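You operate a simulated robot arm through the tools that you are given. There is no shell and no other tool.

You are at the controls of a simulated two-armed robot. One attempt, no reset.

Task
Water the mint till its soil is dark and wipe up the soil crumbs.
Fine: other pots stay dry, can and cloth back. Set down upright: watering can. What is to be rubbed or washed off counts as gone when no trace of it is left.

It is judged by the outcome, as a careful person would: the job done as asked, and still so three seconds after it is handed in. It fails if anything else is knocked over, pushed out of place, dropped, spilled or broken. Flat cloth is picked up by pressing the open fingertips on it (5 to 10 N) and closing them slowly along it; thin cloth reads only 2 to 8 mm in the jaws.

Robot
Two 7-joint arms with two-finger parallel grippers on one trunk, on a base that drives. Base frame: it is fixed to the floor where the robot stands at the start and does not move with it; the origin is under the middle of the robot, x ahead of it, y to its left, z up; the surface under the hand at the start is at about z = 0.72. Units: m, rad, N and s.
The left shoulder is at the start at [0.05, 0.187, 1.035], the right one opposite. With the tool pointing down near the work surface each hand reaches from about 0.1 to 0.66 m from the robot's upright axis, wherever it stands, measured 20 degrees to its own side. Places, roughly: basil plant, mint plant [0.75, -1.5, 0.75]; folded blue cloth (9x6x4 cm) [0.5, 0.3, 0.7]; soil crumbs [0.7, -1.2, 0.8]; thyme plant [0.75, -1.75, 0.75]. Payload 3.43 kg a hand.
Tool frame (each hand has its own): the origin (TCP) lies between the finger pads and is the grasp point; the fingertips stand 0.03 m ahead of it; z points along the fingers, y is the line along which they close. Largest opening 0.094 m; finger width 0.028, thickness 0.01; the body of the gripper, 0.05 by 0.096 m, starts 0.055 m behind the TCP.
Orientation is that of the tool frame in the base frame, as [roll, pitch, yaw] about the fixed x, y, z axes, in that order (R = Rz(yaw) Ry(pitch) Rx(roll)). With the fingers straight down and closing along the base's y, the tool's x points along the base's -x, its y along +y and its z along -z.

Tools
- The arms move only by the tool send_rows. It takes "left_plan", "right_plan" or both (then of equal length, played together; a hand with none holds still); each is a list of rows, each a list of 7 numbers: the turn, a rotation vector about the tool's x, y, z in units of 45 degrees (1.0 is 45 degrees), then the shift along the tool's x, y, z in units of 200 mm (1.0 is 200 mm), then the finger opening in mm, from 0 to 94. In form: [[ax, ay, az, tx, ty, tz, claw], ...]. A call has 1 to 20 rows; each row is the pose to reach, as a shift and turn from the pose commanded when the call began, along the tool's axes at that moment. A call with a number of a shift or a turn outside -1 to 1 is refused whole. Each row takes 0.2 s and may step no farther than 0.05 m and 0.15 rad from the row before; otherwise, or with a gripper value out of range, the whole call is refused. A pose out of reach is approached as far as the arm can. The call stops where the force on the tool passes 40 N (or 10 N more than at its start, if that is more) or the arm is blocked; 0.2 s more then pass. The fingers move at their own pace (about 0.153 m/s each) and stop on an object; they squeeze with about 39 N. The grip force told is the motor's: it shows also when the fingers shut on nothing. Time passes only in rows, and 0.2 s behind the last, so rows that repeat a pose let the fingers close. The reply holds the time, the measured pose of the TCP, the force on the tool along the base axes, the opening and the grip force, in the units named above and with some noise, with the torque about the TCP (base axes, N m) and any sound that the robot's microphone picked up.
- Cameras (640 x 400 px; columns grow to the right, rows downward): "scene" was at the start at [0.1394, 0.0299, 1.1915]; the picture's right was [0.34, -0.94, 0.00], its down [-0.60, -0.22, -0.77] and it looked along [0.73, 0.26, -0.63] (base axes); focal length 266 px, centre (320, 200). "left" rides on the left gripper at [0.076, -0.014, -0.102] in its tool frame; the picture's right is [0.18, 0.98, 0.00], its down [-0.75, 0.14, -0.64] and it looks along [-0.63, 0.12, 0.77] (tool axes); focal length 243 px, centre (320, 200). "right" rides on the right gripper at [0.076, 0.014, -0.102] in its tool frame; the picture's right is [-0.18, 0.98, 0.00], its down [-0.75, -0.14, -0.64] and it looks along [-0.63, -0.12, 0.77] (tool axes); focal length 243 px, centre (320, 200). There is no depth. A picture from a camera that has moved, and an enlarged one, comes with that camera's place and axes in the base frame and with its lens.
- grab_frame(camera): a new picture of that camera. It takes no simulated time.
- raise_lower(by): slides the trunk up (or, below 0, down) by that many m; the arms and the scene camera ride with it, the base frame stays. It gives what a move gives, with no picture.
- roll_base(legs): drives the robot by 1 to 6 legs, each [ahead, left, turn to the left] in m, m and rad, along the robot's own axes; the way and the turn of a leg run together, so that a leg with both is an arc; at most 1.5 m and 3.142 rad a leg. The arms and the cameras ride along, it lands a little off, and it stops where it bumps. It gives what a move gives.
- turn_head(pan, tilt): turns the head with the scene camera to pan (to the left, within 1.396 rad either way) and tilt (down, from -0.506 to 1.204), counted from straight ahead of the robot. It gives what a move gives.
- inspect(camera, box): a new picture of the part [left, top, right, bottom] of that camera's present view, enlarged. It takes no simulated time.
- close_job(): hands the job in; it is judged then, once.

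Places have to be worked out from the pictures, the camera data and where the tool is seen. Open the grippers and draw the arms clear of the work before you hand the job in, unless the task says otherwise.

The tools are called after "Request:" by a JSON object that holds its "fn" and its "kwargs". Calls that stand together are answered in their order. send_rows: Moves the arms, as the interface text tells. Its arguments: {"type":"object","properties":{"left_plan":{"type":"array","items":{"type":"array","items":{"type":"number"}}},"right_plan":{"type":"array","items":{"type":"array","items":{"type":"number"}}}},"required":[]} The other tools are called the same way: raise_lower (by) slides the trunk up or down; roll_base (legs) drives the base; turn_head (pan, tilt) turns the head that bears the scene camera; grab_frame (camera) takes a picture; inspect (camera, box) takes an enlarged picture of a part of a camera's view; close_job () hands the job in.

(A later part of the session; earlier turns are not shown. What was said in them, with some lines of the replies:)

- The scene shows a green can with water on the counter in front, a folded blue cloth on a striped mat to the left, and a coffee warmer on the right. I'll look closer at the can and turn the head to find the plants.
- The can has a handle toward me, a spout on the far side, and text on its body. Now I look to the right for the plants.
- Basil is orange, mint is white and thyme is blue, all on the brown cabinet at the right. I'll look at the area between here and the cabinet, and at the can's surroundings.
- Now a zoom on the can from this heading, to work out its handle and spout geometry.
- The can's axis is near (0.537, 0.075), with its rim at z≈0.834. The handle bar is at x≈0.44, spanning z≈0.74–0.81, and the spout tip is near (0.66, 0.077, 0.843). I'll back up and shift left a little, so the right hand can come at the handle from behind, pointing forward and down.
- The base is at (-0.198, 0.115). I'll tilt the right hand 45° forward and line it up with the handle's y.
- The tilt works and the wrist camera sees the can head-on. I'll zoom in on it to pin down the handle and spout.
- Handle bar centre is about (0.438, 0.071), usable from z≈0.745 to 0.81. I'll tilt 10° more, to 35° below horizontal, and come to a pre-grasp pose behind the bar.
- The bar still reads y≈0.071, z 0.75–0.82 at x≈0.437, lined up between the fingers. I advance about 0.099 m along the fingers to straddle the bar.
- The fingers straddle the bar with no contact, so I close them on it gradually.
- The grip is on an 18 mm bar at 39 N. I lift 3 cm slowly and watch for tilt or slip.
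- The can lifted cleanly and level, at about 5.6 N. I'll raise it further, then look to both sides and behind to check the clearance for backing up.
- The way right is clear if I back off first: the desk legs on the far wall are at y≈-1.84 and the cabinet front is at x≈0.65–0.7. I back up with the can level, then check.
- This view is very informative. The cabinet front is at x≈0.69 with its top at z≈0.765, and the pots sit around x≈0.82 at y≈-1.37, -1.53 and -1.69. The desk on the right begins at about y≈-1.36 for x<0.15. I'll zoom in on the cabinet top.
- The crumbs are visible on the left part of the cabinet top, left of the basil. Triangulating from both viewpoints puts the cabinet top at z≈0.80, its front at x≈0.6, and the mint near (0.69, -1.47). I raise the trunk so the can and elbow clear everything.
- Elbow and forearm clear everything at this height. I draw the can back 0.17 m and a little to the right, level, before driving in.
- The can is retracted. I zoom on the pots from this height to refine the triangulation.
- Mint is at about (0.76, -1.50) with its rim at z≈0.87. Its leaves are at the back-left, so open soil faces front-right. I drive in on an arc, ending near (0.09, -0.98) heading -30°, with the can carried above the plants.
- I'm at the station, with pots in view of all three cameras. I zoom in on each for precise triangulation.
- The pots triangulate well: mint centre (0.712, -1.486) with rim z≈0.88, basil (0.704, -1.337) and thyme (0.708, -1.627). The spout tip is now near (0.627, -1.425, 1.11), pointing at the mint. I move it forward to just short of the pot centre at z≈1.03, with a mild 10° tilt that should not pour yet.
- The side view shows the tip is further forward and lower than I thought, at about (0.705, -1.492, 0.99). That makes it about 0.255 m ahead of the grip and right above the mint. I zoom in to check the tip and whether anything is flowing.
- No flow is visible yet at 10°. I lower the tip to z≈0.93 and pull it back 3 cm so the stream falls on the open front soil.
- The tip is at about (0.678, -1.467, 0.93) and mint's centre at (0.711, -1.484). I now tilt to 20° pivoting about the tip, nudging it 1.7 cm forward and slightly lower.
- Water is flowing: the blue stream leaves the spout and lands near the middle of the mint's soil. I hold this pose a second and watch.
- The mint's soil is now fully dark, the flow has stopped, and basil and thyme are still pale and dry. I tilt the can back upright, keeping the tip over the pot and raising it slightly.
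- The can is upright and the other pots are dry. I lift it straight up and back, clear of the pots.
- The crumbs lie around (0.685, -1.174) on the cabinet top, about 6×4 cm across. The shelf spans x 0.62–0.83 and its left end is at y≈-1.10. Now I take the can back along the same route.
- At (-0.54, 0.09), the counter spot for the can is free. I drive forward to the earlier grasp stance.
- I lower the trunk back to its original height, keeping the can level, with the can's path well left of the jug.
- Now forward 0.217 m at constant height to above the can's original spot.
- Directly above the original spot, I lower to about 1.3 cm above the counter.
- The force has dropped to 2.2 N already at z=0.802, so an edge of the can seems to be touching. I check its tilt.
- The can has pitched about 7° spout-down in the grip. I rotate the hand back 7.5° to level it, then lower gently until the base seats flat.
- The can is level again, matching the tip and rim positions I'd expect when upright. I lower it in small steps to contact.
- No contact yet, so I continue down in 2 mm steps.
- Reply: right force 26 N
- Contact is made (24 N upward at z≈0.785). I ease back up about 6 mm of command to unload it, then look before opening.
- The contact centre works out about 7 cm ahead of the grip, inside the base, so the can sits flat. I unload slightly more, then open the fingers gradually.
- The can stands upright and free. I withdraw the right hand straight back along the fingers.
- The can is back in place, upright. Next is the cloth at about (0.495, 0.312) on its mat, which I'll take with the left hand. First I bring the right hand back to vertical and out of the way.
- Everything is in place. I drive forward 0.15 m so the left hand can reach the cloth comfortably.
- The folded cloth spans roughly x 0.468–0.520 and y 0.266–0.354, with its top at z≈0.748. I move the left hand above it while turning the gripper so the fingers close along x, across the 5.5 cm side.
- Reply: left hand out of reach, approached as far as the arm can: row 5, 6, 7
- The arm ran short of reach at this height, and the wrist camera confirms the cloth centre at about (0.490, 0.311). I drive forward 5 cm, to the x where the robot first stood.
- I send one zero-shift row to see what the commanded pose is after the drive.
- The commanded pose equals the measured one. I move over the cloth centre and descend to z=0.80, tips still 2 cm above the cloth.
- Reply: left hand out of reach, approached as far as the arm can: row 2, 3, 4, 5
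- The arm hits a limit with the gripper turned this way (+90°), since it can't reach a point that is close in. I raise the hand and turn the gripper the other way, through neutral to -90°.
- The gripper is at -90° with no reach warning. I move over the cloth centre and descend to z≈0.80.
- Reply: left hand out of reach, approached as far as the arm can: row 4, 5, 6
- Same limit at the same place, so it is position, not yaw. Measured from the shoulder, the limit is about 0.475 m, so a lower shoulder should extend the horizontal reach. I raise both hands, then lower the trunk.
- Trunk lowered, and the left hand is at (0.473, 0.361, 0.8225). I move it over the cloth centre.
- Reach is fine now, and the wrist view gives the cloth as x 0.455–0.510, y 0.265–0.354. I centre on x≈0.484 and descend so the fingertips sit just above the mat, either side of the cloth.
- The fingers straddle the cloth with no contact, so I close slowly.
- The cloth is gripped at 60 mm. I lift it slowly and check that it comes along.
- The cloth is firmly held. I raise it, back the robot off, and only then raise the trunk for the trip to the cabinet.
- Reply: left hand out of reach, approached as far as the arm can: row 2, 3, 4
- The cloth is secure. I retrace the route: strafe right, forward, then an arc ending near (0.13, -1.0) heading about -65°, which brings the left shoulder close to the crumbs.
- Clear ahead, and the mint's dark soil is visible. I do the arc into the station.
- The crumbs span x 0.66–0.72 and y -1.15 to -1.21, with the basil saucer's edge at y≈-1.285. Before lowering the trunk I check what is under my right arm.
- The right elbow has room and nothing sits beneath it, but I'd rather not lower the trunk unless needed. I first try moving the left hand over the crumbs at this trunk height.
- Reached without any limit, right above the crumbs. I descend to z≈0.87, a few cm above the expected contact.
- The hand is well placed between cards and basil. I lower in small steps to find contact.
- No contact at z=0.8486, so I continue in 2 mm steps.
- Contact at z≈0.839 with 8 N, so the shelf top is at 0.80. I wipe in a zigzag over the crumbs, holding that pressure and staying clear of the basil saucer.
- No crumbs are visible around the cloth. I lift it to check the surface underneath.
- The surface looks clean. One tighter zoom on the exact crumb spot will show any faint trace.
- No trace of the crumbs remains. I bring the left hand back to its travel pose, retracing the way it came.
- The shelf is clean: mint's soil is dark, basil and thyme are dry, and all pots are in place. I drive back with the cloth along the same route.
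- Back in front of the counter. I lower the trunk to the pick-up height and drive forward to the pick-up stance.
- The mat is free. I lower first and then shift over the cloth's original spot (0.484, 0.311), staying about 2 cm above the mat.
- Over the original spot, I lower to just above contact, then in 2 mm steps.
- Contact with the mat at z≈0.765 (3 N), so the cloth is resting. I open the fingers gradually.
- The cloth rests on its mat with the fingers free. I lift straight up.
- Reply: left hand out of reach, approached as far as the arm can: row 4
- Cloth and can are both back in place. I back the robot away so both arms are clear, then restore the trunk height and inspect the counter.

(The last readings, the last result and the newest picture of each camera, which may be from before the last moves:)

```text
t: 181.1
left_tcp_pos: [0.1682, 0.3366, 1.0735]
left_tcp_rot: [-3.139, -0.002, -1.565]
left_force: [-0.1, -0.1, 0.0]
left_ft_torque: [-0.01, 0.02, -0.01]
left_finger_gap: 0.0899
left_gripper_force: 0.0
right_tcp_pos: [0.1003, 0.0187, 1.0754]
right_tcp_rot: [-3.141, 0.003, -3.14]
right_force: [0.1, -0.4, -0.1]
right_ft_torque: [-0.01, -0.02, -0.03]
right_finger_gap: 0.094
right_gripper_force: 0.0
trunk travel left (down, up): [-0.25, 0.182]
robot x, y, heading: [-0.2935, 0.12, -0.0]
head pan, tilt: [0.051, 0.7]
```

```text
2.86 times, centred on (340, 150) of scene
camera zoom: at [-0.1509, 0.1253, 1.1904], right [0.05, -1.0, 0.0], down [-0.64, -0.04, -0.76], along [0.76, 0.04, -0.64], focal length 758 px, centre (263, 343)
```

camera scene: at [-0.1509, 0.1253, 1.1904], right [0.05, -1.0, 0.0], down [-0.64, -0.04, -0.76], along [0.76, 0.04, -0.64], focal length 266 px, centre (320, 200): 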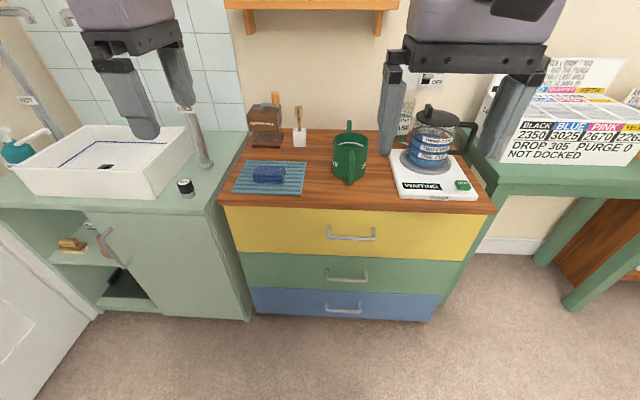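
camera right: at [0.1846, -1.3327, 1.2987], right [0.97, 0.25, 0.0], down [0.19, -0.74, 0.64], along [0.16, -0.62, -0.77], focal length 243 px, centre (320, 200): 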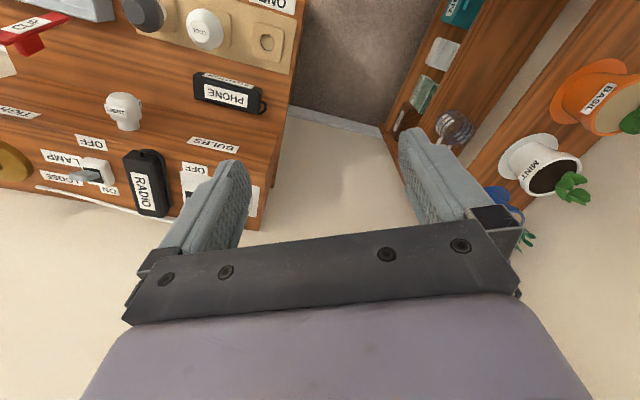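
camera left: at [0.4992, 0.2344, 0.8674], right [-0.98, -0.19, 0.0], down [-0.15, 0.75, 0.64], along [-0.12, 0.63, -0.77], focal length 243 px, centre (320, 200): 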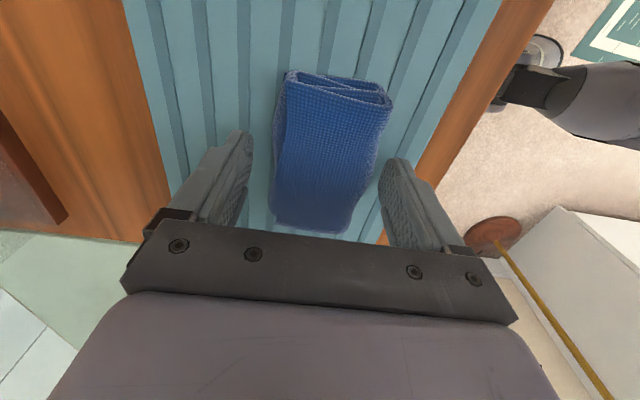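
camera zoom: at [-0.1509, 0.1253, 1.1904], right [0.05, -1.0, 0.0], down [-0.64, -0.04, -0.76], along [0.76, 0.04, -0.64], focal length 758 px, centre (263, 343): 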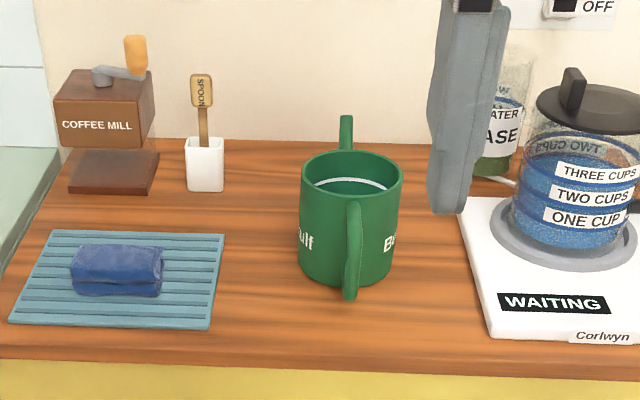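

The can stands upright in its original spot, the folded cloth is on its mat, and nothing else on the counter has moved. The mint is dark, the crumbs are gone, and both grippers are open and clear. I hand the job in.

Request:
{"fn": "close_job", "kwargs": {}}

```text
The job is handed in.
```

The mint is watered and the soil crumbs are wiped up, and I've handed the job in.

- **Mint:** its soil is dark all over. Basil and thyme stayed dry, and I saw no water on the shelf or saucers.
- **Crumbs:** a close-up of the spot after wiping showed no trace left.
- **Watering can:** it is upright and, by camera estimate, within about 1 cm of where it started. It tipped about 7° forward in the grip while being carried, so I levelled it before setting it down.
- **Cloth:** it is back on its mat, still folded.

In the last camera pictures the plants and the things on the counter were still standing where they belong. Both grippers are open and the arms are clear of the counter.
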